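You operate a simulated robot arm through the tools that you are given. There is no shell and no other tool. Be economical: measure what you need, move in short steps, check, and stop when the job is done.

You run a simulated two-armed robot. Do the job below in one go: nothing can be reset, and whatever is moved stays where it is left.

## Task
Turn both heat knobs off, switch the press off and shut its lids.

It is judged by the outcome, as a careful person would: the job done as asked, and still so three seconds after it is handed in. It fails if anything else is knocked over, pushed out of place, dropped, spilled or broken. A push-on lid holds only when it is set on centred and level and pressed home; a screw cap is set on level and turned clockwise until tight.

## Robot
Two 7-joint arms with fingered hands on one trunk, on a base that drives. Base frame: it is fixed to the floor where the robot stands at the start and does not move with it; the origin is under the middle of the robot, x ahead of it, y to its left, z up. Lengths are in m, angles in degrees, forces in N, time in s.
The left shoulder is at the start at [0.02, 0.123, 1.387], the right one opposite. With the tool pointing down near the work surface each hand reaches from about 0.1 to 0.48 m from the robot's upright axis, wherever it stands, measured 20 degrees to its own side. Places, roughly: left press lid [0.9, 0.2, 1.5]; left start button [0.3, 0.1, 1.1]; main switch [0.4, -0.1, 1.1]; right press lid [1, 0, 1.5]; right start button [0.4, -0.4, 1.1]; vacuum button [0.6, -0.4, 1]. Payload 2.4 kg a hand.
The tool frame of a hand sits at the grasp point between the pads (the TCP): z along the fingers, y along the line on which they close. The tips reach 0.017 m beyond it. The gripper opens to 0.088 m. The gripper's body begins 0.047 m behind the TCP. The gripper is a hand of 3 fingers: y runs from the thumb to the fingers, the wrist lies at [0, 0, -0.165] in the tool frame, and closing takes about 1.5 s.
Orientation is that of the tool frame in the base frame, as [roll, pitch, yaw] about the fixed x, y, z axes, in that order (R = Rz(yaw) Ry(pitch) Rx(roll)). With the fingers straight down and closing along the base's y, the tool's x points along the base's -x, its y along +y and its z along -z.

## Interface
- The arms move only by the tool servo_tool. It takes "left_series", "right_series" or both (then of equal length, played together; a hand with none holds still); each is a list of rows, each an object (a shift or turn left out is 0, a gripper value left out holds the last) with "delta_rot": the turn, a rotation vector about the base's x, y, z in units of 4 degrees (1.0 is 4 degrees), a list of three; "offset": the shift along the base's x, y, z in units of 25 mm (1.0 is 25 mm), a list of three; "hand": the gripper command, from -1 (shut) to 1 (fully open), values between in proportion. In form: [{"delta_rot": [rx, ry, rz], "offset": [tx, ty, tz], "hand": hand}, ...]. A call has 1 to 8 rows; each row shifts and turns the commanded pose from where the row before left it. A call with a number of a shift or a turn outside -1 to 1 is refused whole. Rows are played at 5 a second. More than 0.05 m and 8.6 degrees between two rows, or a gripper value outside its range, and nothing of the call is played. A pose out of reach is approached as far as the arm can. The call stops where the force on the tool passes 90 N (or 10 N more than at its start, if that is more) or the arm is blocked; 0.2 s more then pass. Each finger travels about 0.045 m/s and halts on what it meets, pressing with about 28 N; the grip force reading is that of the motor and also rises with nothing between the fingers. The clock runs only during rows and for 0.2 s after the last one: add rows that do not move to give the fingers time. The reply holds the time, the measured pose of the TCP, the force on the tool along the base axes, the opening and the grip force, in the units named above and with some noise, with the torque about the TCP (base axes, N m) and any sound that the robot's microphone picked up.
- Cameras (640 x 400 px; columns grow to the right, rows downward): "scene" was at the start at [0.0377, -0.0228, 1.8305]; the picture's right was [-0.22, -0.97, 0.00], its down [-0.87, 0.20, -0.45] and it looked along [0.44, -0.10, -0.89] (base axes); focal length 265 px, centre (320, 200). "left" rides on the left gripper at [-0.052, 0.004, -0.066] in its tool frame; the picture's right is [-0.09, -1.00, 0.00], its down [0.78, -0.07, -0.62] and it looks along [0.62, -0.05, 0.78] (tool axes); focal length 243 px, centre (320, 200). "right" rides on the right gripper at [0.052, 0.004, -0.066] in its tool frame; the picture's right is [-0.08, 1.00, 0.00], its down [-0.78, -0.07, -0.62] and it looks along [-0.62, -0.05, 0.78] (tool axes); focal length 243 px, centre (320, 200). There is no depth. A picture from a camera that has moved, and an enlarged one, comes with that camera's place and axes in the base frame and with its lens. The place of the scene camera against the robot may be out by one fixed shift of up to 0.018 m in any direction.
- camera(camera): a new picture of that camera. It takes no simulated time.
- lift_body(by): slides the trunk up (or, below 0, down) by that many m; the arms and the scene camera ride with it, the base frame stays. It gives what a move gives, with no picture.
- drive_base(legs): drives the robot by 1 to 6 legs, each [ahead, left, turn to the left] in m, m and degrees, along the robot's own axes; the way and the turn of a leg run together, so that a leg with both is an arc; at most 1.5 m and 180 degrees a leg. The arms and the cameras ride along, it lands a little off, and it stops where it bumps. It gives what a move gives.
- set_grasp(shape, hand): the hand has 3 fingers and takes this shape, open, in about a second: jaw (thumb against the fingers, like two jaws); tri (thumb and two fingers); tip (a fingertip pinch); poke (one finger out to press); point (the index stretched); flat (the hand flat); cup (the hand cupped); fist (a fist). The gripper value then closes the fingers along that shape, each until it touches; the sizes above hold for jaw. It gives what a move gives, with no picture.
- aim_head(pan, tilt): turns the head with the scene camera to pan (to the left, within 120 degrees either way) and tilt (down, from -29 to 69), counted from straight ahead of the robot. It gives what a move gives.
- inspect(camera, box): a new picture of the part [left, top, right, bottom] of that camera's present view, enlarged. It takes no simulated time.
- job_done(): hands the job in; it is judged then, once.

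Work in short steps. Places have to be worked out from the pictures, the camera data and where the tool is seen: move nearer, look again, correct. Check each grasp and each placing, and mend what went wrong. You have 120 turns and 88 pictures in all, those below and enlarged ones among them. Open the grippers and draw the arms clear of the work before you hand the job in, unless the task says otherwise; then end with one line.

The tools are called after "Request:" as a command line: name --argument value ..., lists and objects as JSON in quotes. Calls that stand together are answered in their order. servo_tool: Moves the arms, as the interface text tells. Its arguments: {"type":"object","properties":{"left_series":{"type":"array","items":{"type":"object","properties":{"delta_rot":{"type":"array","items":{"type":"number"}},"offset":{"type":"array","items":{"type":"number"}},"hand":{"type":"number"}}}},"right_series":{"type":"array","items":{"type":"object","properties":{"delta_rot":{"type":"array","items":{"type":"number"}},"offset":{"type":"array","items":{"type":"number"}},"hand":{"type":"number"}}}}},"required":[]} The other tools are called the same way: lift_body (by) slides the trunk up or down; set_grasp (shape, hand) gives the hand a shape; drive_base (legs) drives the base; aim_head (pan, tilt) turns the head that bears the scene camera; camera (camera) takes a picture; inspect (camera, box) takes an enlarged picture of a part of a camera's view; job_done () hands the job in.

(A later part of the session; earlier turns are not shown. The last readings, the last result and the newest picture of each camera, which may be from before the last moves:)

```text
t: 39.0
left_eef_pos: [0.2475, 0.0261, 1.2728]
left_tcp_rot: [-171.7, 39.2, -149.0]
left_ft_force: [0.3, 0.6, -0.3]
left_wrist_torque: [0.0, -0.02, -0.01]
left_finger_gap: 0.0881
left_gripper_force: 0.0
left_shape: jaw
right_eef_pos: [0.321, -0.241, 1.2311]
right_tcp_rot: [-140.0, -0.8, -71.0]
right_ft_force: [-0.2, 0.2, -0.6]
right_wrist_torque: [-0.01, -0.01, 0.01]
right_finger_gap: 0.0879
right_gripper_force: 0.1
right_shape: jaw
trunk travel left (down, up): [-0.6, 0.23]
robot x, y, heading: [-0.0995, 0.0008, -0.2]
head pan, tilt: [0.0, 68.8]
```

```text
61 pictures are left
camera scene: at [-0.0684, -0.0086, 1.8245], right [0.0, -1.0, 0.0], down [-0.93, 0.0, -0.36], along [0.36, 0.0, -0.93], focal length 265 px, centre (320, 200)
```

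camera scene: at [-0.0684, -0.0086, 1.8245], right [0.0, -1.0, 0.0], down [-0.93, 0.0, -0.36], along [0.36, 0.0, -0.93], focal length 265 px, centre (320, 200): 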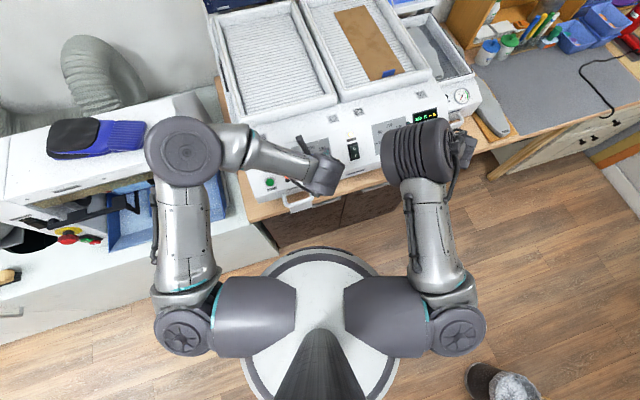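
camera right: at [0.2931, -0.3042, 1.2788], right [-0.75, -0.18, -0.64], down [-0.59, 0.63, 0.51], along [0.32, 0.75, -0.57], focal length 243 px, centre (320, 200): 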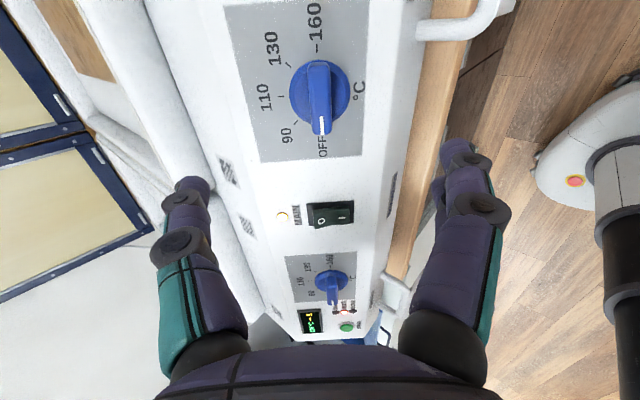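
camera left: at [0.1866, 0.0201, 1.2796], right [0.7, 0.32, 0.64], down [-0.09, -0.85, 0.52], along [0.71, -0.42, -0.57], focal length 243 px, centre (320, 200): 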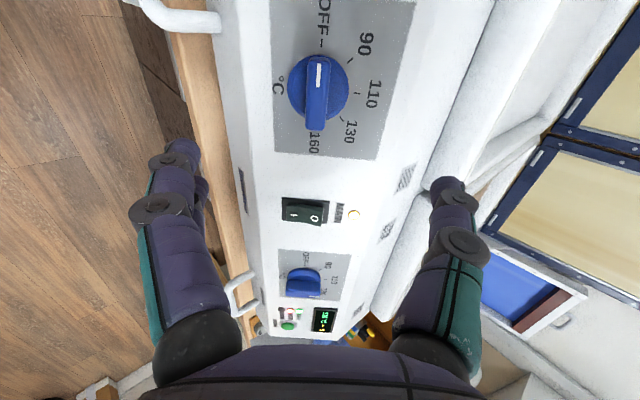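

Both pointers look at OFF. Now I unwind the right hand and bring it in front of the main switch (est. (0.362, -0.101, 1.132)), moving the left aside.

Request:
servo_tool --right_series '[{"delta_rot": [0.764, 0.249, -0.957], "offset": [-0.2, 0, 0.1]}, {"delta_rot": [0.764, 0.249, -0.957], "offset": [-0.2, 0, 0.1]}, {"delta_rot": [0.764, 0.249, -0.957], "offset": [-0.2, 0, 0.1]}, {"delta_rot": [0.764, 0.249, -0.957], "offset": [-0.2, 0, 0.1]}, {"delta_rot": [0.764, 0.249, -0.957], "offset": [-0.2, 0.4, 0.1]}, {"delta_rot": [0.764, 0.249, -0.957], "offset": [-0.2, 0.4, 0.1]}, {"delta_rot": [0.764, 0.249, -0.957], "offset": [-0.2, 0.4, 0]}, {"delta_rot": [0.764, 0.249, -0.957], "offset": [-0.2, 0.4, 0]}]' --left_series '[{"offset": [-0.3, 0.6, 0]}, {"offset": [-0.3, 0.6, 0]}, {"offset": [-0.3, 0.6, 0]}, {"offset": [-0.3, 0.6, 0]}, {"offset": [0, 0.6, 0]}, {"offset": [0, 0.6, 0]}, {"offset": [0, 0.6, 0]}, {"offset": [0, 0.6, 0]}]'

Request:
servo_tool --right_series '[{"delta_rot": [0.764, 0.249, -0.957], "offset": [-0.05, 0.35, 0]}, {"delta_rot": [0.764, 0.249, -0.957], "offset": [-0.05, 0.35, 0]}, {"delta_rot": [0.764, 0.249, -0.957], "offset": [-0.05, 0.35, 0]}, {"delta_rot": [0.764, 0.249, -0.957], "offset": [-0.05, 0.35, 0]}, {"delta_rot": [0.764, 0.249, -0.957], "offset": [-0.05, 0.35, 0]}, {"delta_rot": [0.764, 0.249, -0.957], "offset": [-0.05, 0.35, 0]}, {"delta_rot": [0.764, 0.249, -0.957], "offset": [-0.05, 0.35, 0]}, {"delta_rot": [0.764, 0.249, -0.957], "offset": [-0.05, 0.35, 0]}]'

Request:
servo_tool --right_series '[{"delta_rot": [0.764, 0.249, -0.957]}, {"delta_rot": [0.764, 0.249, -0.957]}, {"delta_rot": [0.2, 0.06, -0.25]}]'

Request:
set_grasp --shape "poke" --hand "right"

Request:
camera --camera "right"

```text
t: 40.8
left_eef_pos: [0.2178, 0.1461, 1.2729]
left_tcp_rot: [-171.6, 39.3, -149.0]
left_ft_force: [0.1, -0.1, 0.1]
left_wrist_torque: [-0.02, 0.0, -0.01]
left_finger_gap: 0.0879
left_gripper_force: 0.0
left_shape: jaw
right_eef_pos: [0.2787, -0.2007, 1.2467]
right_tcp_rot: [-146.9, 23.7, -103.7]
right_ft_force: [0.4, 0.3, 0.0]
right_wrist_torque: [-0.01, -0.01, -0.01]
right_finger_gap: 0.088
right_gripper_force: 0.1
right_shape: jaw
trunk travel left (down, up): [-0.6, 0.23]
robot x, y, heading: [-0.1005, 0.002, -0.2]
head pan, tilt: [0.0, 68.8]
```

```text
t: 42.6
left_eef_pos: [0.2171, 0.1465, 1.2718]
left_tcp_rot: [-171.8, 39.1, -149.1]
left_ft_force: [-0.3, 0.2, -0.2]
left_wrist_torque: [-0.02, -0.01, 0.0]
left_finger_gap: 0.088
left_gripper_force: 0.1
left_shape: jaw
right_eef_pos: [0.2711, -0.131, 1.2462]
right_tcp_rot: [-170.8, 39.0, -147.6]
right_ft_force: [-0.8, 0.3, 0.0]
right_wrist_torque: [0.0, 0.04, 0.01]
right_finger_gap: 0.0877
right_gripper_force: 0.0
right_shape: jaw
trunk travel left (down, up): [-0.6, 0.23]
robot x, y, heading: [-0.0994, -0.0009, 0.2]
head pan, tilt: [0.0, 68.8]
```

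```text
t: 43.4
left_eef_pos: [0.2169, 0.1457, 1.2728]
left_tcp_rot: [-171.6, 39.3, -149.0]
left_ft_force: [-0.1, 0.4, -0.1]
left_wrist_torque: [-0.01, 0.0, 0.0]
left_finger_gap: 0.0881
left_gripper_force: 0.0
left_shape: jaw
right_eef_pos: [0.2709, -0.1298, 1.2447]
right_tcp_rot: [179.9, 40.1, -162.2]
right_ft_force: [-0.5, 0.0, -0.6]
right_wrist_torque: [0.0, -0.03, -0.02]
right_finger_gap: 0.0881
right_gripper_force: 0.1
right_shape: jaw
trunk travel left (down, up): [-0.6, 0.23]
robot x, y, heading: [-0.1005, 0.001, 0.1]
head pan, tilt: [0.0, 68.8]
```

```text
t: 44.3
left_eef_pos: [0.2178, 0.147, 1.2725]
left_tcp_rot: [-171.7, 39.3, -149.1]
left_ft_force: [-1.0, 0.2, 0.3]
left_wrist_torque: [0.01, -0.01, -0.04]
left_finger_gap: 0.0881
left_gripper_force: 0.0
left_shape: jaw
right_eef_pos: [0.2704, -0.1304, 1.2455]
right_tcp_rot: [179.9, 40.1, -162.1]
right_ft_force: [-0.5, 0.3, 0.8]
right_wrist_torque: [0.0, -0.02, 0.01]
right_finger_gap: 0.0
right_gripper_force: 0.0
right_shape: poke
trunk travel left (down, up): [-0.6, 0.23]
robot x, y, heading: [-0.1008, -0.0022, -0.1]
head pan, tilt: [0.0, 68.8]
```

```text
60 pictures are left
camera right: at [0.1907, -0.1511, 1.2624], right [-0.25, 0.97, 0.06], down [0.21, 0.0, 0.98], along [0.95, 0.25, -0.2], focal length 243 px, centre (320, 200)
```

right: 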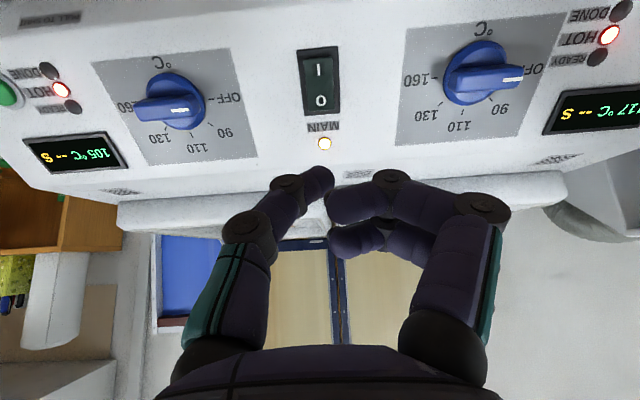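

Both knobs read OFF and the temperatures are falling. The poke fingertip lies on the tool axis; I shift it up-panel 16 mm for the "O" half and approach 0.095.

Request:
servo_tool --right_series '[{"offset": [0.558, 0.182, -0.5]}, {"offset": [0.558, 0.182, -0.5]}, {"offset": [0.558, 0.182, -0.5]}, {"offset": [0.558, 0.182, -0.5]}, {"offset": [0.558, 0.182, -0.5]}]'

Request:
camera --camera "right"

Request:
aim_head --pan -15 --tilt 55

Request:
camera --camera "scene"

```text
t: 45.5
left_eef_pos: [0.2182, 0.1471, 1.2728]
left_tcp_rot: [-171.7, 39.2, -149.1]
left_ft_force: [0.1, 0.5, 0.2]
left_wrist_torque: [-0.01, 0.01, 0.04]
left_finger_gap: 0.0882
left_gripper_force: 0.1
left_shape: jaw
right_eef_pos: [0.3415, -0.1078, 1.1818]
right_tcp_rot: [179.9, 40.0, -162.1]
right_ft_force: [-0.2, 0.5, -0.5]
right_wrist_torque: [0.01, 0.0, -0.04]
right_finger_gap: 0.0
right_gripper_force: 0.1
right_shape: poke
trunk travel left (down, up): [-0.6, 0.23]
robot x, y, heading: [-0.0989, 0.0028, -0.1]
head pan, tilt: [0.0, 68.8]
```

```text
59 pictures are left
camera right: at [0.2611, -0.1285, 1.1992], right [-0.25, 0.97, 0.06], down [0.21, 0.0, 0.98], along [0.95, 0.25, -0.2], focal length 243 px, centre (320, 200)
```

right: 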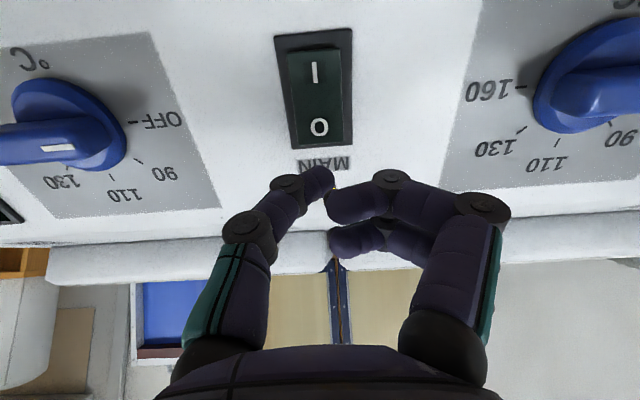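

```text
t: 46.2
left_eef_pos: [0.2184, 0.1471, 1.2726]
left_tcp_rot: [-171.7, 39.3, -149.1]
left_ft_force: [-0.4, 0.0, -0.2]
left_wrist_torque: [0.02, 0.02, 0.01]
left_finger_gap: 0.088
left_gripper_force: 0.1
left_shape: jaw
right_eef_pos: [0.3405, -0.1077, 1.1836]
right_tcp_rot: [179.9, 40.1, -162.1]
right_ft_force: [-1.1, -0.8, 1.1]
right_wrist_torque: [-0.01, -0.04, 0.03]
right_finger_gap: 0.0
right_gripper_force: 0.0
right_shape: poke
trunk travel left (down, up): [-0.6, 0.23]
robot x, y, heading: [-0.1011, 0.0009, -0.1]
head pan, tilt: [-15.0, 55.0]
```

```text
58 pictures are left
camera scene: at [-0.0543, -0.027, 1.8399], right [-0.26, -0.97, 0.0], down [-0.79, 0.21, -0.57], along [0.55, -0.15, -0.82], focal length 265 px, centre (320, 200)
```

scene: 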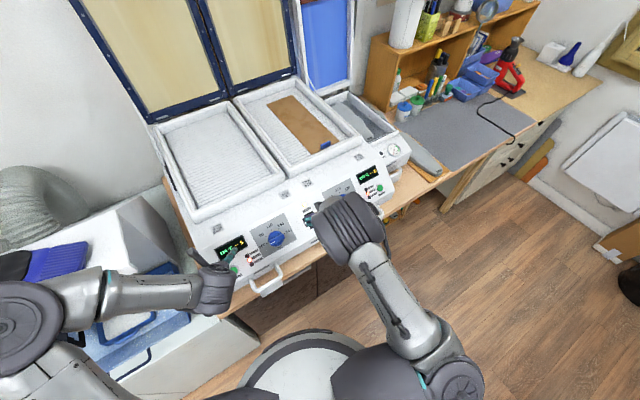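

Aim is near the "O" mark, slightly high; I correct 4 mm and push in gently.

Request:
servo_tool --right_series '[{"offset": [0.124, 0.04, -0.41]}, {"offset": [0.244, 0.08, -0.306]}, {"offset": [0.244, 0.08, -0.306]}]'

Request:
camera --camera "right"

```text
t: 47.0
left_eef_pos: [0.2154, 0.1457, 1.2738]
left_tcp_rot: [-171.6, 39.3, -149.1]
left_ft_force: [-0.1, 1.1, 0.8]
left_wrist_torque: [-0.01, 0.01, 0.01]
left_finger_gap: 0.0878
left_gripper_force: 0.1
left_shape: jaw
right_eef_pos: [0.3535, -0.1034, 1.1592]
right_tcp_rot: [180.0, 40.3, -162.2]
right_ft_force: [-2.3, -2.1, 11.9]
right_wrist_torque: [0.04, -0.03, -0.02]
right_finger_gap: 0.0004
right_gripper_force: 0.1
right_shape: poke
trunk travel left (down, up): [-0.6, 0.23]
robot x, y, heading: [-0.0987, -0.0016, -0.1]
head pan, tilt: [-15.0, 55.0]
```

```text
57 pictures are left
camera right: at [0.2738, -0.1248, 1.1752], right [-0.25, 0.97, 0.06], down [0.21, -0.01, 0.98], along [0.95, 0.25, -0.2], focal length 243 px, centre (320, 200)
```

right: 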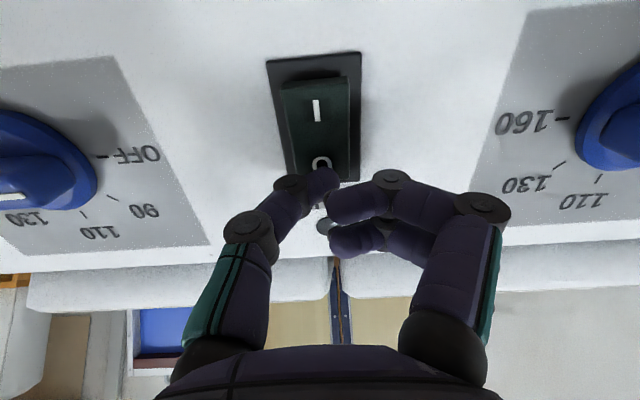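

The rocker has flipped (I side raised, lamp grey). I retreat and check.

Request:
servo_tool --right_series '[{"offset": [-0.61, -0.2, 0.766]}, {"offset": [-0.61, -0.2, 0.766]}, {"offset": [-0.61, -0.2, 0.766]}, {"offset": [-0.61, -0.2, 0.766]}]'

Request:
camera --camera "right"

```text
t: 48.0
left_eef_pos: [0.2178, 0.1469, 1.2738]
left_tcp_rot: [-171.8, 39.5, -149.1]
left_ft_force: [-0.1, 0.8, -0.3]
left_wrist_torque: [0.04, 0.04, 0.01]
left_finger_gap: 0.0879
left_gripper_force: 0.2
left_shape: jaw
right_eef_pos: [0.2949, -0.1227, 1.2351]
right_tcp_rot: [179.8, 40.0, -162.2]
right_ft_force: [-0.3, -0.2, 0.0]
right_wrist_torque: [0.01, 0.04, -0.06]
right_finger_gap: 0.0001
right_gripper_force: 0.2
right_shape: poke
trunk travel left (down, up): [-0.6, 0.23]
robot x, y, heading: [-0.0991, -0.0023, 0.0]
head pan, tilt: [-15.0, 55.0]
```

```text
56 pictures are left
camera right: at [0.2139, -0.1438, 1.252], right [-0.25, 0.97, 0.06], down [0.21, 0.0, 0.98], along [0.95, 0.25, -0.2], focal length 243 px, centre (320, 200)
```

right: 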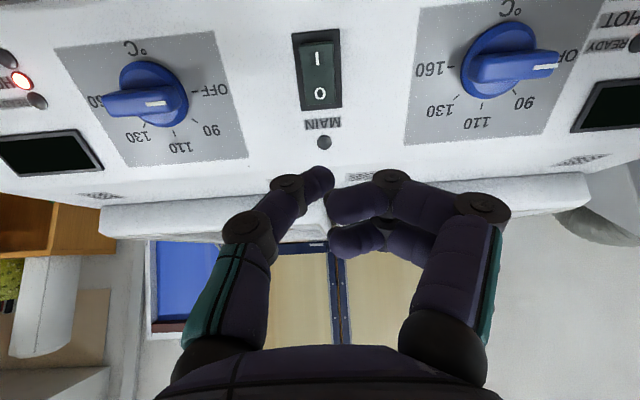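

Main switch is off (displays dark). Now the lids: I look at the front handles and their labels with both wrist cameras.

Request:
set_grasp --shape "jaw" --hand "right"

Request:
servo_tool --right_series '[{"offset": [-0.2, -0.7, 0.2]}, {"offset": [-0.2, -0.7, 0.2]}, {"offset": [-0.2, -0.7, 0.2]}, {"offset": [-0.2, -0.7, 0.2]}, {"offset": [0, -0.7, 0.2]}, {"offset": [0, -0.7, 0.2]}]'

Request:
camera --camera "left"

Request:
camera --camera "right"

```text
t: 48.9
left_eef_pos: [0.2173, 0.1458, 1.2733]
left_tcp_rot: [-171.7, 39.3, -149.1]
left_ft_force: [0.4, 0.3, 0.2]
left_wrist_torque: [0.01, -0.01, 0.0]
left_finger_gap: 0.088
left_gripper_force: 0.2
left_shape: jaw
right_eef_pos: [0.2958, -0.1235, 1.2349]
right_tcp_rot: [179.9, 40.0, -162.0]
right_ft_force: [0.0, 0.4, 0.2]
right_wrist_torque: [0.01, 0.01, 0.02]
right_finger_gap: 0.0879
right_gripper_force: 0.0
right_shape: jaw
trunk travel left (down, up): [-0.6, 0.23]
robot x, y, heading: [-0.0973, -0.0012, -0.2]
head pan, tilt: [-15.0, 55.0]
```

```text
t: 50.3
left_eef_pos: [0.2188, 0.1461, 1.2721]
left_tcp_rot: [-171.7, 39.3, -149.1]
left_ft_force: [0.0, -0.3, 1.1]
left_wrist_torque: [0.0, 0.03, -0.01]
left_finger_gap: 0.0879
left_gripper_force: 0.0
left_shape: jaw
right_eef_pos: [0.2743, -0.2293, 1.2633]
right_tcp_rot: [179.8, 40.0, -162.1]
right_ft_force: [-0.5, -0.2, 0.2]
right_wrist_torque: [-0.03, -0.05, -0.02]
right_finger_gap: 0.0877
right_gripper_force: 0.0
right_shape: jaw
trunk travel left (down, up): [-0.6, 0.23]
robot x, y, heading: [-0.1003, -0.0033, -0.0]
head pan, tilt: [-15.0, 55.0]
```

```text
55 pictures are left
camera left: at [0.2096, 0.156, 1.3552], right [0.48, -0.86, 0.16], down [-0.87, -0.49, -0.01], along [0.09, -0.14, -0.99], focal length 243 px, centre (320, 200)
```

left: 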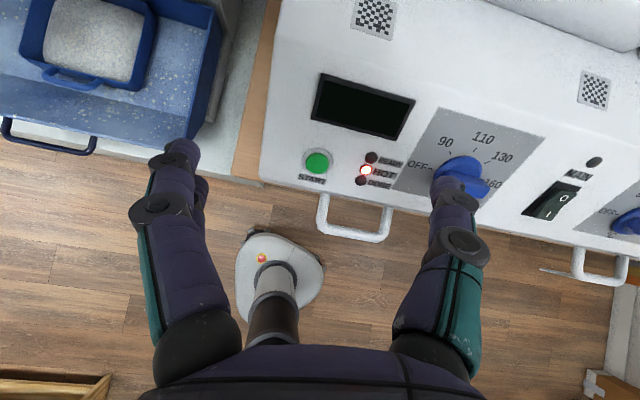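

```text
54 pictures are left
camera right: at [0.1952, -0.2491, 1.2806], right [-0.25, 0.97, 0.06], down [0.21, 0.0, 0.98], along [0.95, 0.25, -0.2], focal length 243 px, centre (320, 200)
```

right: 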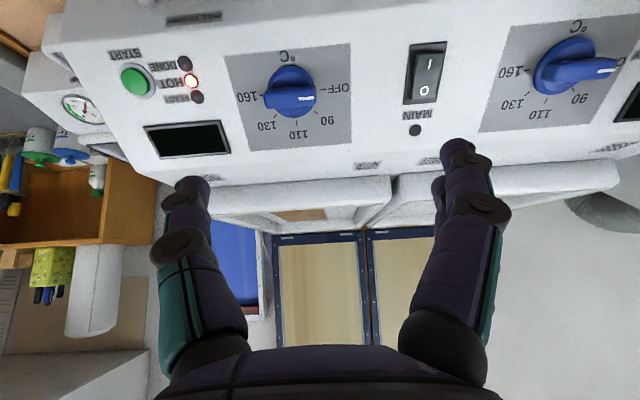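

Inspecting the label and the handles more closely before touching them.

Request:
inspect --camera "right" --box '[40, 0, 260, 60]'

Request:
inspect --camera "left" --box '[260, 130, 500, 280]'

Request:
inspect --camera "scene" --box '[200, 120, 440, 300]'

```text
2.91 times, centred on (150, 30) of right
camera zoom: at [0.1952, -0.2491, 1.2806], right [-0.25, 0.97, 0.06], down [0.21, 0.0, 0.98], along [0.95, 0.25, -0.2], focal length 706 px, centre (814, 694)
```

zoom: 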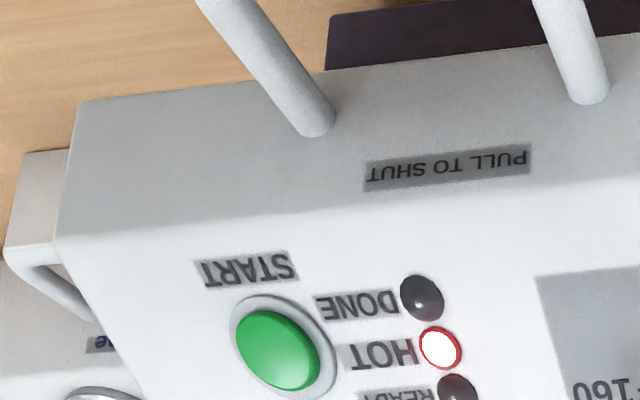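

```text
2.67 times, centred on (380, 205) of left
camera zoom: at [0.2096, 0.156, 1.3552], right [0.48, -0.86, 0.16], down [-0.87, -0.49, -0.01], along [0.09, -0.14, -0.99], focal length 647 px, centre (160, 187)
```

zoom: 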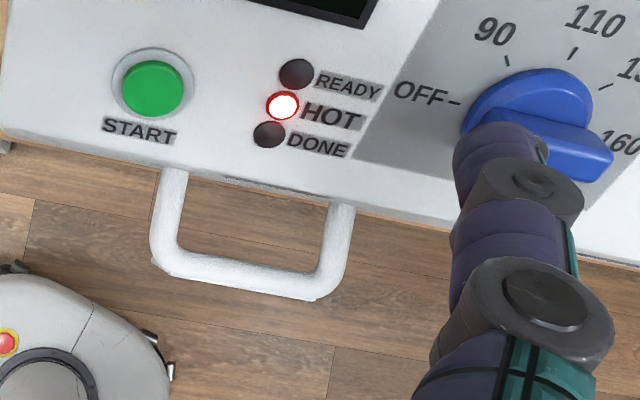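

```text
2.22 times, centred on (320, 210) of scene
camera zoom: at [-0.0545, -0.0278, 1.84], right [-0.26, -0.97, 0.0], down [-0.79, 0.21, -0.57], along [0.55, -0.15, -0.82], focal length 590 px, centre (320, 178)
```

zoom: 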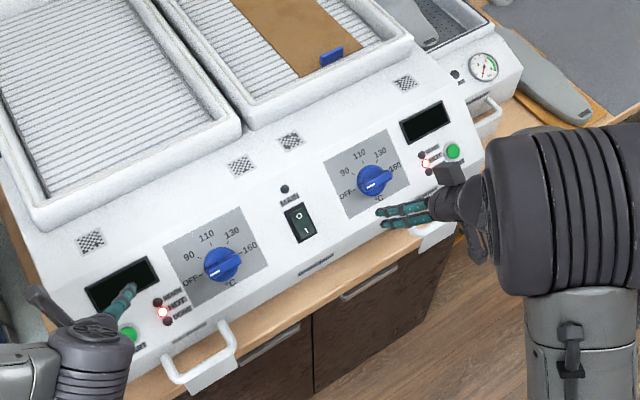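

The label on the front face says the handles are pulled to shut; each handle is a U-bar at about (0.219, 0.058, 1.06) left and (0.337, -0.314, 1.06) right. I bring the left hand tool-down above the left bar, closing across it.

Request:
servo_tool --left_series '[{"delta_rot": [-0.764, -0.249, 0.957]}, {"delta_rot": [-0.764, -0.249, 0.957]}, {"delta_rot": [-0.764, -0.249, 0.957]}, {"delta_rot": [-0.764, -0.249, 0.957]}, {"delta_rot": [-0.764, -0.249, 0.957]}, {"delta_rot": [-0.764, -0.249, 0.957]}, {"delta_rot": [-0.764, -0.249, 0.957]}, {"delta_rot": [-0.764, -0.249, 0.957]}]'

Request:
servo_tool --left_series '[{"delta_rot": [-0.764, -0.249, 0.957]}, {"delta_rot": [-0.764, -0.249, 0.957]}, {"delta_rot": [-0.764, -0.249, 0.957]}, {"delta_rot": [-0.764, -0.249, 0.957]}, {"delta_rot": [-0.764, -0.249, 0.957]}, {"delta_rot": [-0.764, -0.249, 0.957]}, {"delta_rot": [-0.764, -0.249, 0.957]}, {"delta_rot": [-0.764, -0.249, 0.957]}]'

Request:
servo_tool --left_series '[{"delta_rot": [-0.309, 0.951, 0], "offset": [0, -0.44, -0.2]}, {"delta_rot": [-0.309, 0.951, 0], "offset": [0, -0.44, -0.2]}, {"delta_rot": [-0.309, 0.951, 0], "offset": [0, -0.44, -0.2]}, {"delta_rot": [-0.309, 0.951, 0], "offset": [0, -0.44, -0.2]}, {"delta_rot": [-0.309, 0.951, 0], "offset": [0, -0.44, -0.2]}, {"delta_rot": [-0.309, 0.951, 0], "offset": [0, -0.44, -0.2]}, {"delta_rot": [-0.309, 0.951, 0], "offset": [0, -0.44, -0.2]}, {"delta_rot": [-0.309, 0.951, 0], "offset": [0, -0.44, -0.2]}]'

Request:
servo_tool --left_series '[{"delta_rot": [-0.309, 0.951, 0], "offset": [0, 0, -0.5]}, {"delta_rot": [-0.309, 0.951, 0], "offset": [0, 0, -0.5]}]'

Request:
camera --camera "left"

```text
t: 52.1
left_eef_pos: [0.2187, 0.1462, 1.2744]
left_tcp_rot: [-147.3, 24.3, -104.6]
left_ft_force: [0.2, -0.6, -0.2]
left_wrist_torque: [-0.02, -0.01, -0.04]
left_finger_gap: 0.088
left_gripper_force: 0.1
left_shape: jaw
right_eef_pos: [0.2756, -0.2282, 1.2643]
right_tcp_rot: [179.8, 40.0, -162.1]
right_ft_force: [-0.3, -0.6, -0.3]
right_wrist_torque: [0.01, 0.03, -0.01]
right_finger_gap: 0.0881
right_gripper_force: 0.0
right_shape: jaw
trunk travel left (down, up): [-0.6, 0.23]
robot x, y, heading: [-0.0972, -0.0013, 0.1]
head pan, tilt: [-15.0, 55.0]
```

```text
t: 53.9
left_eef_pos: [0.2167, 0.1458, 1.2727]
left_tcp_rot: [-139.9, -0.1, -72.0]
left_ft_force: [0.4, -0.2, -0.4]
left_wrist_torque: [0.01, 0.01, -0.03]
left_finger_gap: 0.0881
left_gripper_force: 0.0
left_shape: jaw
right_eef_pos: [0.2764, -0.227, 1.2635]
right_tcp_rot: [179.8, 40.0, -162.1]
right_ft_force: [0.9, -0.2, -0.1]
right_wrist_torque: [0.01, -0.01, 0.01]
right_finger_gap: 0.088
right_gripper_force: 0.1
right_shape: jaw
trunk travel left (down, up): [-0.6, 0.23]
robot x, y, heading: [-0.1019, -0.0036, -0.1]
head pan, tilt: [-15.0, 55.0]
```

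```text
t: 55.7
left_eef_pos: [0.2185, 0.0577, 1.2347]
left_tcp_rot: [-171.9, 0.0, -72.1]
left_ft_force: [0.3, -0.3, -0.5]
left_wrist_torque: [-0.02, 0.01, -0.02]
left_finger_gap: 0.0883
left_gripper_force: 0.1
left_shape: jaw
right_eef_pos: [0.2748, -0.2278, 1.2653]
right_tcp_rot: [179.8, 40.0, -162.1]
right_ft_force: [0.1, -0.1, 0.6]
right_wrist_torque: [-0.01, 0.01, -0.03]
right_finger_gap: 0.0879
right_gripper_force: 0.0
right_shape: jaw
trunk travel left (down, up): [-0.6, 0.23]
robot x, y, heading: [-0.0975, -0.0001, -0.1]
head pan, tilt: [-15.0, 55.0]
```

```text
t: 56.3
left_eef_pos: [0.2181, 0.0578, 1.2082]
left_tcp_rot: [-180.0, 0.0, -71.9]
left_ft_force: [0.5, 0.0, 0.0]
left_wrist_torque: [0.02, 0.0, 0.0]
left_finger_gap: 0.0883
left_gripper_force: 0.0
left_shape: jaw
right_eef_pos: [0.2749, -0.2287, 1.2662]
right_tcp_rot: [179.8, 40.1, -162.1]
right_ft_force: [-0.7, 0.2, 0.1]
right_wrist_torque: [0.03, 0.0, -0.03]
right_finger_gap: 0.0877
right_gripper_force: 0.0
right_shape: jaw
trunk travel left (down, up): [-0.6, 0.23]
robot x, y, heading: [-0.0998, 0.0037, 0.0]
head pan, tilt: [-15.0, 55.0]
```

```text
50 pictures are left
camera left: at [0.1966, 0.1049, 1.2737], right [0.92, 0.39, 0.0], down [0.3, -0.72, 0.62], along [0.24, -0.57, -0.78], focal length 243 px, centre (320, 200)
```

left: 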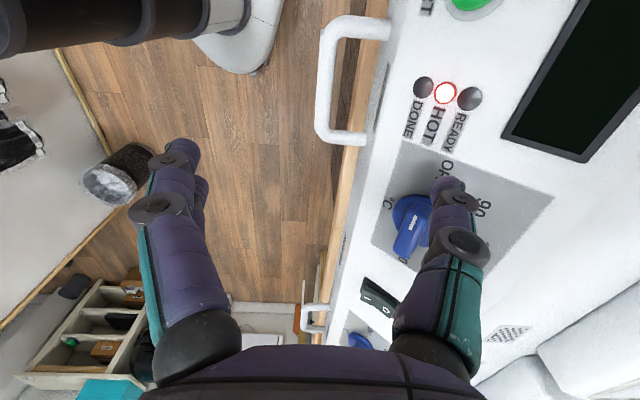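

The bar is at about (0.2185, 0.066). I half-close the fingers to fit between bar and face, shift 8 mm left and descend most of the way.

Request:
servo_tool --left_series '[{"hand": 0.05}, {"offset": [0, 0.32, 0], "hand": 0.05}, {"offset": [0, 0, -0.8]}, {"offset": [0, 0, -0.8]}, {"offset": [0, 0, -0.8]}, {"offset": [0, 0, -0.8]}, {"offset": [0, 0, -0.8]}]'

Request:
camera --camera "left"

```text
t: 57.9
left_eef_pos: [0.2175, 0.0664, 1.1079]
left_tcp_rot: [-179.8, 0.0, -71.9]
left_ft_force: [0.6, -0.5, -0.2]
left_wrist_torque: [-0.02, -0.03, -0.02]
left_finger_gap: 0.047
left_gripper_force: 0.0
left_shape: jaw
right_eef_pos: [0.276, -0.2285, 1.2643]
right_tcp_rot: [179.8, 39.9, -162.2]
right_ft_force: [0.0, 1.0, 0.6]
right_wrist_torque: [-0.01, 0.04, 0.0]
right_finger_gap: 0.0878
right_gripper_force: 0.0
right_shape: jaw
trunk travel left (down, up): [-0.6, 0.23]
robot x, y, heading: [-0.0991, -0.0023, -0.1]
head pan, tilt: [-15.0, 55.0]
```

```text
49 pictures are left
camera left: at [0.1965, 0.1131, 1.1734], right [0.92, 0.39, 0.0], down [0.3, -0.72, 0.62], along [0.24, -0.57, -0.78], focal length 243 px, centre (320, 200)
```

left: 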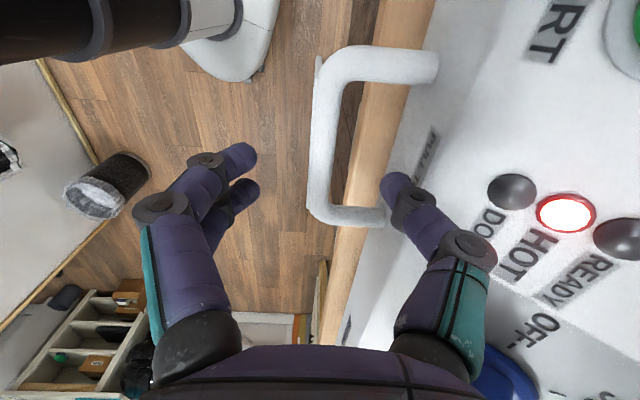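

Thumb will pass between the bar and the face. I descend 45 mm and close.

Request:
servo_tool --left_series '[{"offset": [0.05, 0, -0.6]}, {"offset": [0, 0, -0.6]}, {"offset": [0, 0, -0.6]}, {"hand": -1}, {"hand": -1}, {"hand": -1}, {"hand": -1}, {"hand": -1}]'

Request:
camera --camera "left"

```text
t: 59.7
left_eef_pos: [0.2166, 0.0659, 1.0633]
left_tcp_rot: [-179.9, 0.1, -72.0]
left_ft_force: [-12.8, -4.0, -4.4]
left_wrist_torque: [-0.14, 0.38, 0.03]
left_finger_gap: 0.0042
left_gripper_force: 27.7
left_shape: jaw
right_eef_pos: [0.2744, -0.229, 1.264]
right_tcp_rot: [179.8, 40.1, -162.1]
right_ft_force: [0.1, 0.1, 0.3]
right_wrist_torque: [0.01, 0.02, 0.0]
right_finger_gap: 0.0879
right_gripper_force: 0.0
right_shape: jaw
trunk travel left (down, up): [-0.6, 0.23]
robot x, y, heading: [-0.1045, -0.0003, -0.2]
head pan, tilt: [-15.0, 55.0]
```

```text
48 pictures are left
camera left: at [0.1957, 0.1121, 1.1286], right [0.92, 0.39, 0.0], down [0.3, -0.72, 0.62], along [0.24, -0.57, -0.78], focal length 243 px, centre (320, 200)
```

left: 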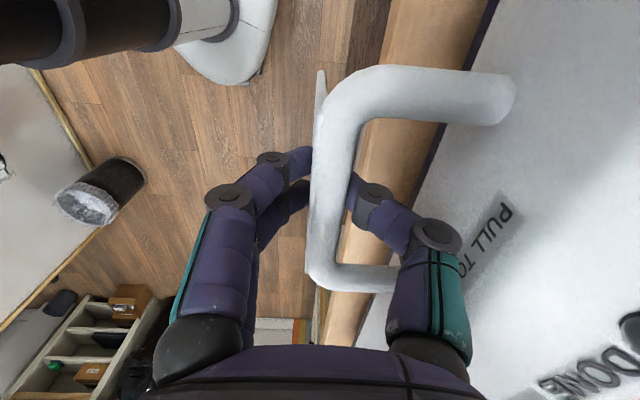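

The bar is gripped. I pull straight out from the face, 40 mm, watching the force.

Request:
servo_tool --left_series '[{"offset": [-0.38, -0.124, 0]}, {"offset": [-0.38, -0.124, 0]}, {"offset": [-0.38, -0.124, 0]}, {"offset": [-0.38, -0.124, 0]}]'

Request:
aim_head --pan 0 --tilt 40

Request:
camera --camera "scene"

```text
t: 60.7
left_eef_pos: [0.1786, 0.0537, 1.0631]
left_tcp_rot: [179.8, -0.1, -72.0]
left_ft_force: [-3.4, 0.5, -9.1]
left_wrist_torque: [-0.15, 0.25, 0.0]
left_finger_gap: 0.004
left_gripper_force: 27.8
left_shape: jaw
right_eef_pos: [0.2754, -0.2286, 1.2644]
right_tcp_rot: [179.8, 40.0, -162.1]
right_ft_force: [0.2, 0.1, 0.1]
right_wrist_torque: [0.0, 0.0, 0.02]
right_finger_gap: 0.0882
right_gripper_force: 0.2
right_shape: jaw
trunk travel left (down, up): [-0.6, 0.23]
robot x, y, heading: [-0.103, -0.0008, -0.1]
head pan, tilt: [-15.0, 55.0]
```

```text
t: 61.5
left_eef_pos: [0.1824, 0.0543, 1.0629]
left_tcp_rot: [-179.8, 0.0, -72.0]
left_ft_force: [2.1, 2.3, -10.0]
left_wrist_torque: [-0.08, 0.25, 0.04]
left_finger_gap: 0.0037
left_gripper_force: 28.0
left_shape: jaw
right_eef_pos: [0.2761, -0.2269, 1.2645]
right_tcp_rot: [179.8, 39.9, -162.0]
right_ft_force: [-0.6, -0.3, -0.9]
right_wrist_torque: [0.0, 0.02, 0.02]
right_finger_gap: 0.0879
right_gripper_force: 0.1
right_shape: jaw
trunk travel left (down, up): [-0.6, 0.23]
robot x, y, heading: [-0.101, -0.0001, -0.3]
head pan, tilt: [0.0, 40.0]
```

```text
47 pictures are left
camera scene: at [-0.0375, -0.0081, 1.8605], right [0.0, -1.0, 0.0], down [-0.64, 0.0, -0.77], along [0.77, 0.0, -0.64], focal length 265 px, centre (320, 200)
```

scene: 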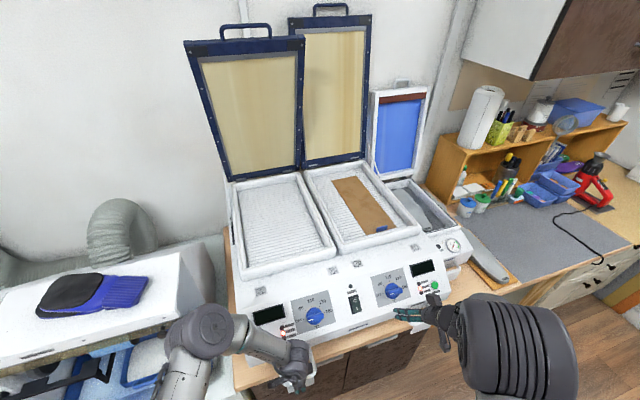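

The left lid tilts forward as the handle comes out. I keep pulling.

Request:
servo_tool --left_series '[{"offset": [-0.3, -0.098, 0]}, {"offset": [-0.3, -0.098, 0]}, {"offset": [-0.3, -0.098, 0]}, {"offset": [-0.3, -0.098, 0]}, {"offset": [-0.3, -0.098, 0]}, {"offset": [-0.3, -0.098, 0]}, {"offset": [0, 0, 0]}]'

Request:
camera --camera "scene"

```text
t: 63.1
left_eef_pos: [0.1333, 0.039, 1.0625]
left_tcp_rot: [179.9, 0.0, -72.0]
left_ft_force: [-6.1, 0.5, -9.7]
left_wrist_torque: [-0.13, 0.35, 0.03]
left_finger_gap: 0.0033
left_gripper_force: 27.9
left_shape: jaw
right_eef_pos: [0.2745, -0.2284, 1.2648]
right_tcp_rot: [-180.0, 40.1, -162.1]
right_ft_force: [-0.5, 0.0, -0.2]
right_wrist_torque: [0.02, -0.04, 0.04]
right_finger_gap: 0.0879
right_gripper_force: 0.1
right_shape: jaw
trunk travel left (down, up): [-0.6, 0.23]
robot x, y, heading: [-0.099, -0.0007, -0.1]
head pan, tilt: [0.0, 40.0]
```

```text
46 pictures are left
camera scene: at [-0.04, -0.0087, 1.8607], right [0.0, -1.0, 0.0], down [-0.64, 0.0, -0.77], along [0.77, 0.0, -0.64], focal length 265 px, centre (320, 200)
```

scene: 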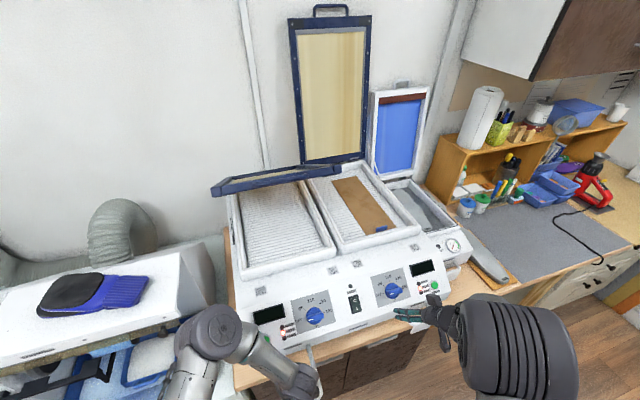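

Lid is roughly half down (seen edge-on). Continue slowly.

Request:
servo_tool --left_series '[{"offset": [-0.24, -0.078, 0]}, {"offset": [-0.24, -0.078, 0]}, {"offset": [-0.24, -0.078, 0]}, {"offset": [-0.24, -0.078, 0]}, {"offset": [0, 0, 0]}]'

Request:
camera --camera "scene"

```text
t: 64.3
left_eef_pos: [0.1101, 0.0304, 1.0642]
left_tcp_rot: [-180.0, -0.1, -72.0]
left_ft_force: [-4.5, -0.1, -13.4]
left_wrist_torque: [-0.12, 0.41, 0.0]
left_finger_gap: 0.0031
left_gripper_force: 27.4
left_shape: jaw
right_eef_pos: [0.2754, -0.2283, 1.2649]
right_tcp_rot: [179.9, 40.0, -162.2]
right_ft_force: [-0.3, -0.3, 0.7]
right_wrist_torque: [0.0, 0.01, -0.02]
right_finger_gap: 0.088
right_gripper_force: 0.0
right_shape: jaw
trunk travel left (down, up): [-0.6, 0.23]
robot x, y, heading: [-0.103, 0.0002, 0.2]
head pan, tilt: [0.0, 40.0]
```

```text
45 pictures are left
camera scene: at [-0.0395, -0.0086, 1.8606], right [0.0, -1.0, 0.0], down [-0.64, 0.0, -0.77], along [0.77, 0.0, -0.64], focal length 265 px, centre (320, 200)
```

scene: 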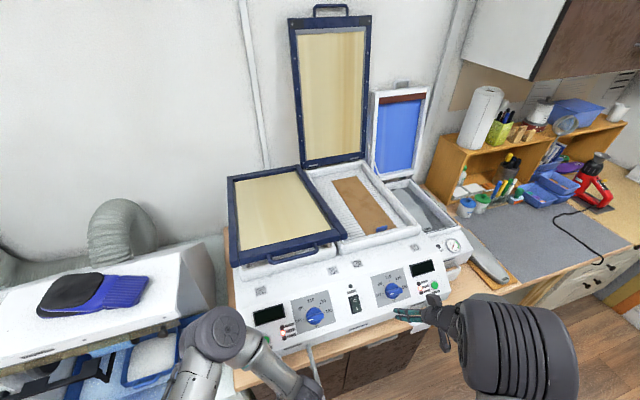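

Nearly down; a little further until it seats.

Request:
servo_tool --left_series '[{"offset": [-0.19, -0.062, 0]}, {"offset": [-0.19, -0.062, 0]}, {"offset": [-0.19, -0.062, 0]}, {"offset": [0, 0, 0]}]'

Request:
inspect --camera "scene" --box '[200, 140, 440, 290]'

```text
t: 65.3
left_eef_pos: [0.0966, 0.027, 1.0627]
left_tcp_rot: [-180.0, 0.1, -72.1]
left_ft_force: [-3.3, -0.5, -12.3]
left_wrist_torque: [-0.09, 0.35, -0.01]
left_finger_gap: 0.0029
left_gripper_force: 27.4
left_shape: jaw
right_eef_pos: [0.2758, -0.2292, 1.2633]
right_tcp_rot: [179.7, 40.1, -162.1]
right_ft_force: [-0.2, 0.1, -0.5]
right_wrist_torque: [-0.02, 0.0, 0.01]
right_finger_gap: 0.088
right_gripper_force: 0.2
right_shape: jaw
trunk travel left (down, up): [-0.6, 0.23]
robot x, y, heading: [-0.0965, 0.001, -0.1]
head pan, tilt: [0.0, 40.0]
```

```text
2.67 times, centred on (320, 215) of scene
camera zoom: at [-0.0386, -0.0085, 1.8606], right [0.0, -1.0, 0.0], down [-0.64, 0.0, -0.77], along [0.77, 0.0, -0.64], focal length 708 px, centre (320, 160)
```

zoom: 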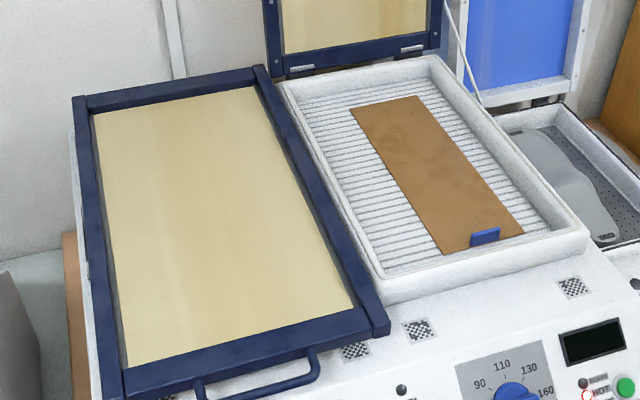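

It looks almost seated; I pull a touch more to feel the end stop.

Request:
servo_tool --left_series '[{"offset": [-0.19, -0.062, 0]}, {"offset": [-0.19, -0.062, 0]}, {"offset": [-0.19, -0.062, 0]}, {"offset": [0, 0, 0]}]'

Request:
inspect --camera "scene" --box '[200, 140, 440, 290]'

```text
t: 66.3
left_eef_pos: [0.0898, 0.0243, 1.0615]
left_tcp_rot: [-179.9, 0.0, -71.8]
left_ft_force: [26.5, 10.2, -14.7]
left_wrist_torque: [-0.06, 0.23, 0.03]
left_finger_gap: 0.0108
left_gripper_force: 27.9
left_shape: jaw
right_eef_pos: [0.2818, -0.2259, 1.2638]
right_tcp_rot: [179.8, 39.7, -162.2]
right_ft_force: [-0.3, 0.5, 0.1]
right_wrist_torque: [-0.01, 0.0, 0.01]
right_finger_gap: 0.0879
right_gripper_force: 0.1
right_shape: jaw
trunk travel left (down, up): [-0.6, 0.23]
robot x, y, heading: [-0.1012, 0.0028, -0.1]
head pan, tilt: [0.0, 40.0]
```

```text
2.67 times, centred on (320, 215) of scene
camera zoom: at [-0.0316, -0.0061, 1.8603], right [0.0, -1.0, 0.0], down [-0.65, 0.0, -0.76], along [0.76, 0.0, -0.65], focal length 708 px, centre (320, 160)
```

zoom: 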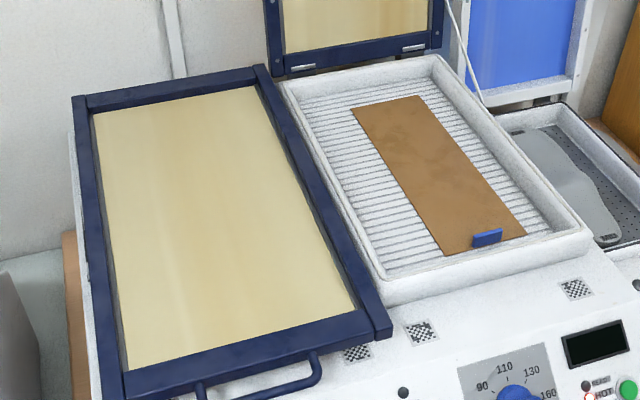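

End stop felt (≈28 N) and the lid is flat. I ease off, open and lift away.

Request:
servo_tool --left_series '[{"offset": [0.3, 0.098, 0]}, {"hand": 0.1}, {"hand": 0.1}, {"hand": 0.1}, {"hand": 0.1}, {"offset": [0, 0, 0.8]}, {"offset": [0, 0, 0.8]}, {"offset": [0, 0, 0.8]}]'

Request:
camera --camera "left"

Request:
camera --camera "scene"

```text
t: 68.1
left_eef_pos: [0.0912, 0.025, 1.1246]
left_tcp_rot: [-179.8, 0.0, -72.0]
left_ft_force: [-0.1, -0.6, 0.0]
left_wrist_torque: [0.0, -0.04, 0.01]
left_finger_gap: 0.0482
left_gripper_force: 0.0
left_shape: jaw
right_eef_pos: [0.2747, -0.2268, 1.2645]
right_tcp_rot: [179.8, 40.0, -162.0]
right_ft_force: [-0.2, 0.3, 0.8]
right_wrist_torque: [0.0, 0.04, 0.05]
right_finger_gap: 0.088
right_gripper_force: 0.0
right_shape: jaw
trunk travel left (down, up): [-0.6, 0.23]
robot x, y, heading: [-0.0991, -0.0015, -0.3]
head pan, tilt: [0.0, 40.0]
```

```text
42 pictures are left
camera left: at [0.0702, 0.0703, 1.1889], right [0.92, 0.39, 0.0], down [0.3, -0.72, 0.62], along [0.24, -0.57, -0.78], focal length 243 px, centre (320, 200)
```

left: 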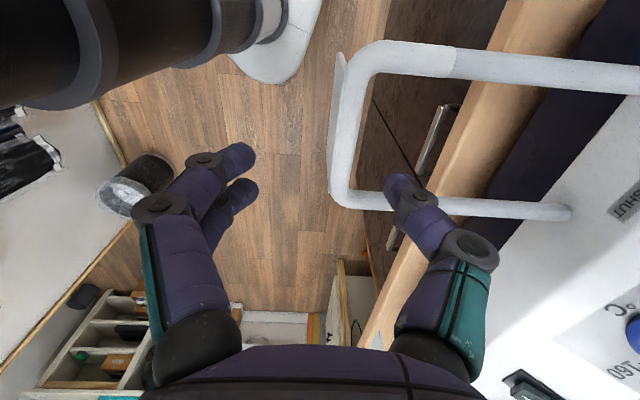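

```text
41 pictures are left
camera scene: at [-0.0391, -0.0087, 1.8607], right [0.0, -1.0, 0.0], down [-0.64, 0.0, -0.77], along [0.77, 0.0, -0.64], focal length 265 px, centre (320, 200)
```

scene: 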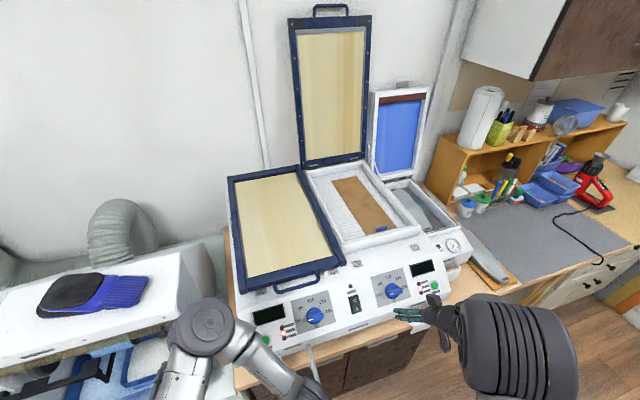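

The left lid is shut and stays. For the right handle (~(0.337, -0.314)) I raise the left hand clear, then shift the base 0.18 m to the right for reach.

Request:
servo_tool --left_series '[{"offset": [0, 0, 0.9]}, {"offset": [0, 0, 0.9]}, {"offset": [0, 0, 0.9]}, {"offset": [0, 0, 0.9]}, {"offset": [0, 0.3, 0.9]}, {"offset": [0, 0.5, 0.5]}, {"offset": [0, 0.5, 0]}, {"offset": [0, 0.5, 0]}]' --right_series '[{"delta_rot": [-0.764, -0.249, 0.957]}, {"delta_rot": [-0.764, -0.249, 0.957]}, {"delta_rot": [-0.764, -0.249, 0.957]}, {"delta_rot": [-0.764, -0.249, 0.957]}, {"delta_rot": [-0.764, -0.249, 0.957]}, {"delta_rot": [-0.764, -0.249, 0.957]}, {"delta_rot": [-0.764, -0.249, 0.957]}, {"delta_rot": [-0.764, -0.249, 0.957]}]'

Request:
servo_tool --right_series '[{"delta_rot": [-0.764, -0.249, 0.957]}, {"delta_rot": [-0.764, -0.249, 0.957]}, {"delta_rot": [-0.764, -0.249, 0.957]}, {"delta_rot": [-0.764, -0.249, 0.957]}, {"delta_rot": [-0.764, -0.249, 0.957]}, {"delta_rot": [-0.764, -0.249, 0.957]}, {"delta_rot": [-0.764, -0.249, 0.957]}, {"delta_rot": [-0.764, -0.249, 0.957]}]'

Request:
drive_base --legs '[[0, -0.18, 0]]'

```text
t: 69.9
left_eef_pos: [0.0908, 0.0698, 1.247]
left_tcp_rot: [-179.9, 0.0, -72.0]
left_ft_force: [0.4, -0.7, 0.2]
left_wrist_torque: [-0.01, -0.04, 0.01]
left_finger_gap: 0.0481
left_gripper_force: 0.0
left_shape: jaw
right_eef_pos: [0.2751, -0.2268, 1.2643]
right_tcp_rot: [-151.6, 29.4, -114.3]
right_ft_force: [0.4, 0.2, -0.4]
right_wrist_torque: [0.02, 0.0, 0.01]
right_finger_gap: 0.0879
right_gripper_force: 0.1
right_shape: jaw
trunk travel left (down, up): [-0.6, 0.23]
robot x, y, heading: [-0.1003, -0.0, -0.3]
head pan, tilt: [0.0, 40.0]
```

```text
t: 71.7
left_eef_pos: [0.0911, 0.0692, 1.2479]
left_tcp_rot: [-179.9, -0.1, -72.0]
left_ft_force: [0.0, 0.0, 0.0]
left_wrist_torque: [0.0, 0.01, 0.0]
left_finger_gap: 0.0485
left_gripper_force: 0.1
left_shape: jaw
right_eef_pos: [0.2756, -0.229, 1.2645]
right_tcp_rot: [-140.4, 6.3, -79.6]
right_ft_force: [0.3, -0.1, 0.2]
right_wrist_torque: [-0.01, -0.01, -0.01]
right_finger_gap: 0.0878
right_gripper_force: 0.0
right_shape: jaw
trunk travel left (down, up): [-0.6, 0.23]
robot x, y, heading: [-0.1004, -0.0019, -0.1]
head pan, tilt: [0.0, 40.0]
```

```text
t: 73.2
left_eef_pos: [0.0921, -0.1136, 1.2464]
left_tcp_rot: [-179.7, 0.2, -72.0]
left_ft_force: [-0.3, -0.6, -0.3]
left_wrist_torque: [0.01, -0.03, 0.02]
left_finger_gap: 0.0481
left_gripper_force: 0.0
left_shape: jaw
right_eef_pos: [0.2756, -0.4118, 1.2652]
right_tcp_rot: [-140.5, 6.6, -79.8]
right_ft_force: [0.2, 0.8, 0.1]
right_wrist_torque: [-0.02, 0.0, -0.02]
right_finger_gap: 0.0877
right_gripper_force: 0.0
right_shape: jaw
trunk travel left (down, up): [-0.6, 0.23]
robot x, y, heading: [-0.1055, -0.1791, 0.1]
head pan, tilt: [0.0, 40.0]
```

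Finish the turn and untilt of the right hand while moving above the right handle.

Request:
servo_tool --right_series '[{"delta_rot": [-0.764, -0.249, 0.957], "offset": [0.2, 0.33, 0]}, {"delta_rot": [-0.764, -0.249, 0.957], "offset": [0.2, 0.33, 0]}, {"delta_rot": [-0.309, 0.951, 0], "offset": [0.2, 0.33, -0.1]}, {"delta_rot": [-0.309, 0.951, 0], "offset": [0.2, 0.33, -0.1]}, {"delta_rot": [-0.309, 0.951, 0], "offset": [0.2, 0.33, -0.1]}, {"delta_rot": [-0.309, 0.951, 0], "offset": [0.2, 0.33, -0.1]}, {"delta_rot": [-0.309, 0.951, 0], "offset": [0.2, 0.33, -0.1]}, {"delta_rot": [-0.309, 0.951, 0], "offset": [0.2, 0.33, -0.1]}]'

Request:
servo_tool --right_series '[{"delta_rot": [-0.309, 0.951, 0], "offset": [0.21, 0.32, -0.4], "hand": 0.05}, {"delta_rot": [-0.309, 0.951, 0], "offset": [0.21, 0.32, -0.4], "hand": 0.05}, {"delta_rot": [-0.309, 0.951, 0], "offset": [0.21, 0.32, -0.4], "hand": 0.05}, {"delta_rot": [-0.309, 0.951, 0], "offset": [0.21, 0.32, -0.4], "hand": 0.05}]'

Request:
camera --camera "right"

```text
t: 75.0
left_eef_pos: [0.0926, -0.1119, 1.2466]
left_tcp_rot: [-179.9, 0.0, -72.0]
left_ft_force: [0.2, -0.2, -0.3]
left_wrist_torque: [0.0, 0.04, -0.05]
left_finger_gap: 0.0484
left_gripper_force: 0.2
left_shape: jaw
right_eef_pos: [0.3154, -0.3436, 1.2497]
right_tcp_rot: [-163.9, -0.1, -72.1]
right_ft_force: [0.0, -0.3, 0.2]
right_wrist_torque: [-0.01, 0.01, 0.0]
right_finger_gap: 0.0876
right_gripper_force: 0.0
right_shape: jaw
trunk travel left (down, up): [-0.6, 0.23]
robot x, y, heading: [-0.0977, -0.1821, -0.2]
head pan, tilt: [0.0, 40.0]
```

```text
t: 76.0
left_eef_pos: [0.0919, -0.1124, 1.2477]
left_tcp_rot: [-179.9, 0.0, -72.1]
left_ft_force: [-1.7, 0.1, 1.0]
left_wrist_torque: [0.03, 0.0, 0.05]
left_finger_gap: 0.0484
left_gripper_force: 0.2
left_shape: jaw
right_eef_pos: [0.3359, -0.3117, 1.2087]
right_tcp_rot: [179.8, -0.1, -72.1]
right_ft_force: [-0.5, 0.1, 1.0]
right_wrist_torque: [0.0, 0.0, 0.0]
right_finger_gap: 0.0466
right_gripper_force: 0.1
right_shape: jaw
trunk travel left (down, up): [-0.6, 0.23]
robot x, y, heading: [-0.0986, -0.182, -0.5]
head pan, tilt: [0.0, 40.0]
```

```text
40 pictures are left
camera right: at [0.3474, -0.3627, 1.2741], right [-0.97, -0.23, 0.0], down [-0.18, 0.76, 0.62], along [-0.14, 0.6, -0.78], focal length 243 px, centre (320, 200)
```

right: 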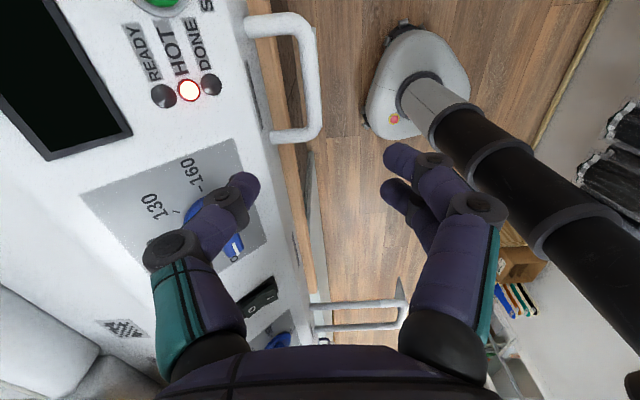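

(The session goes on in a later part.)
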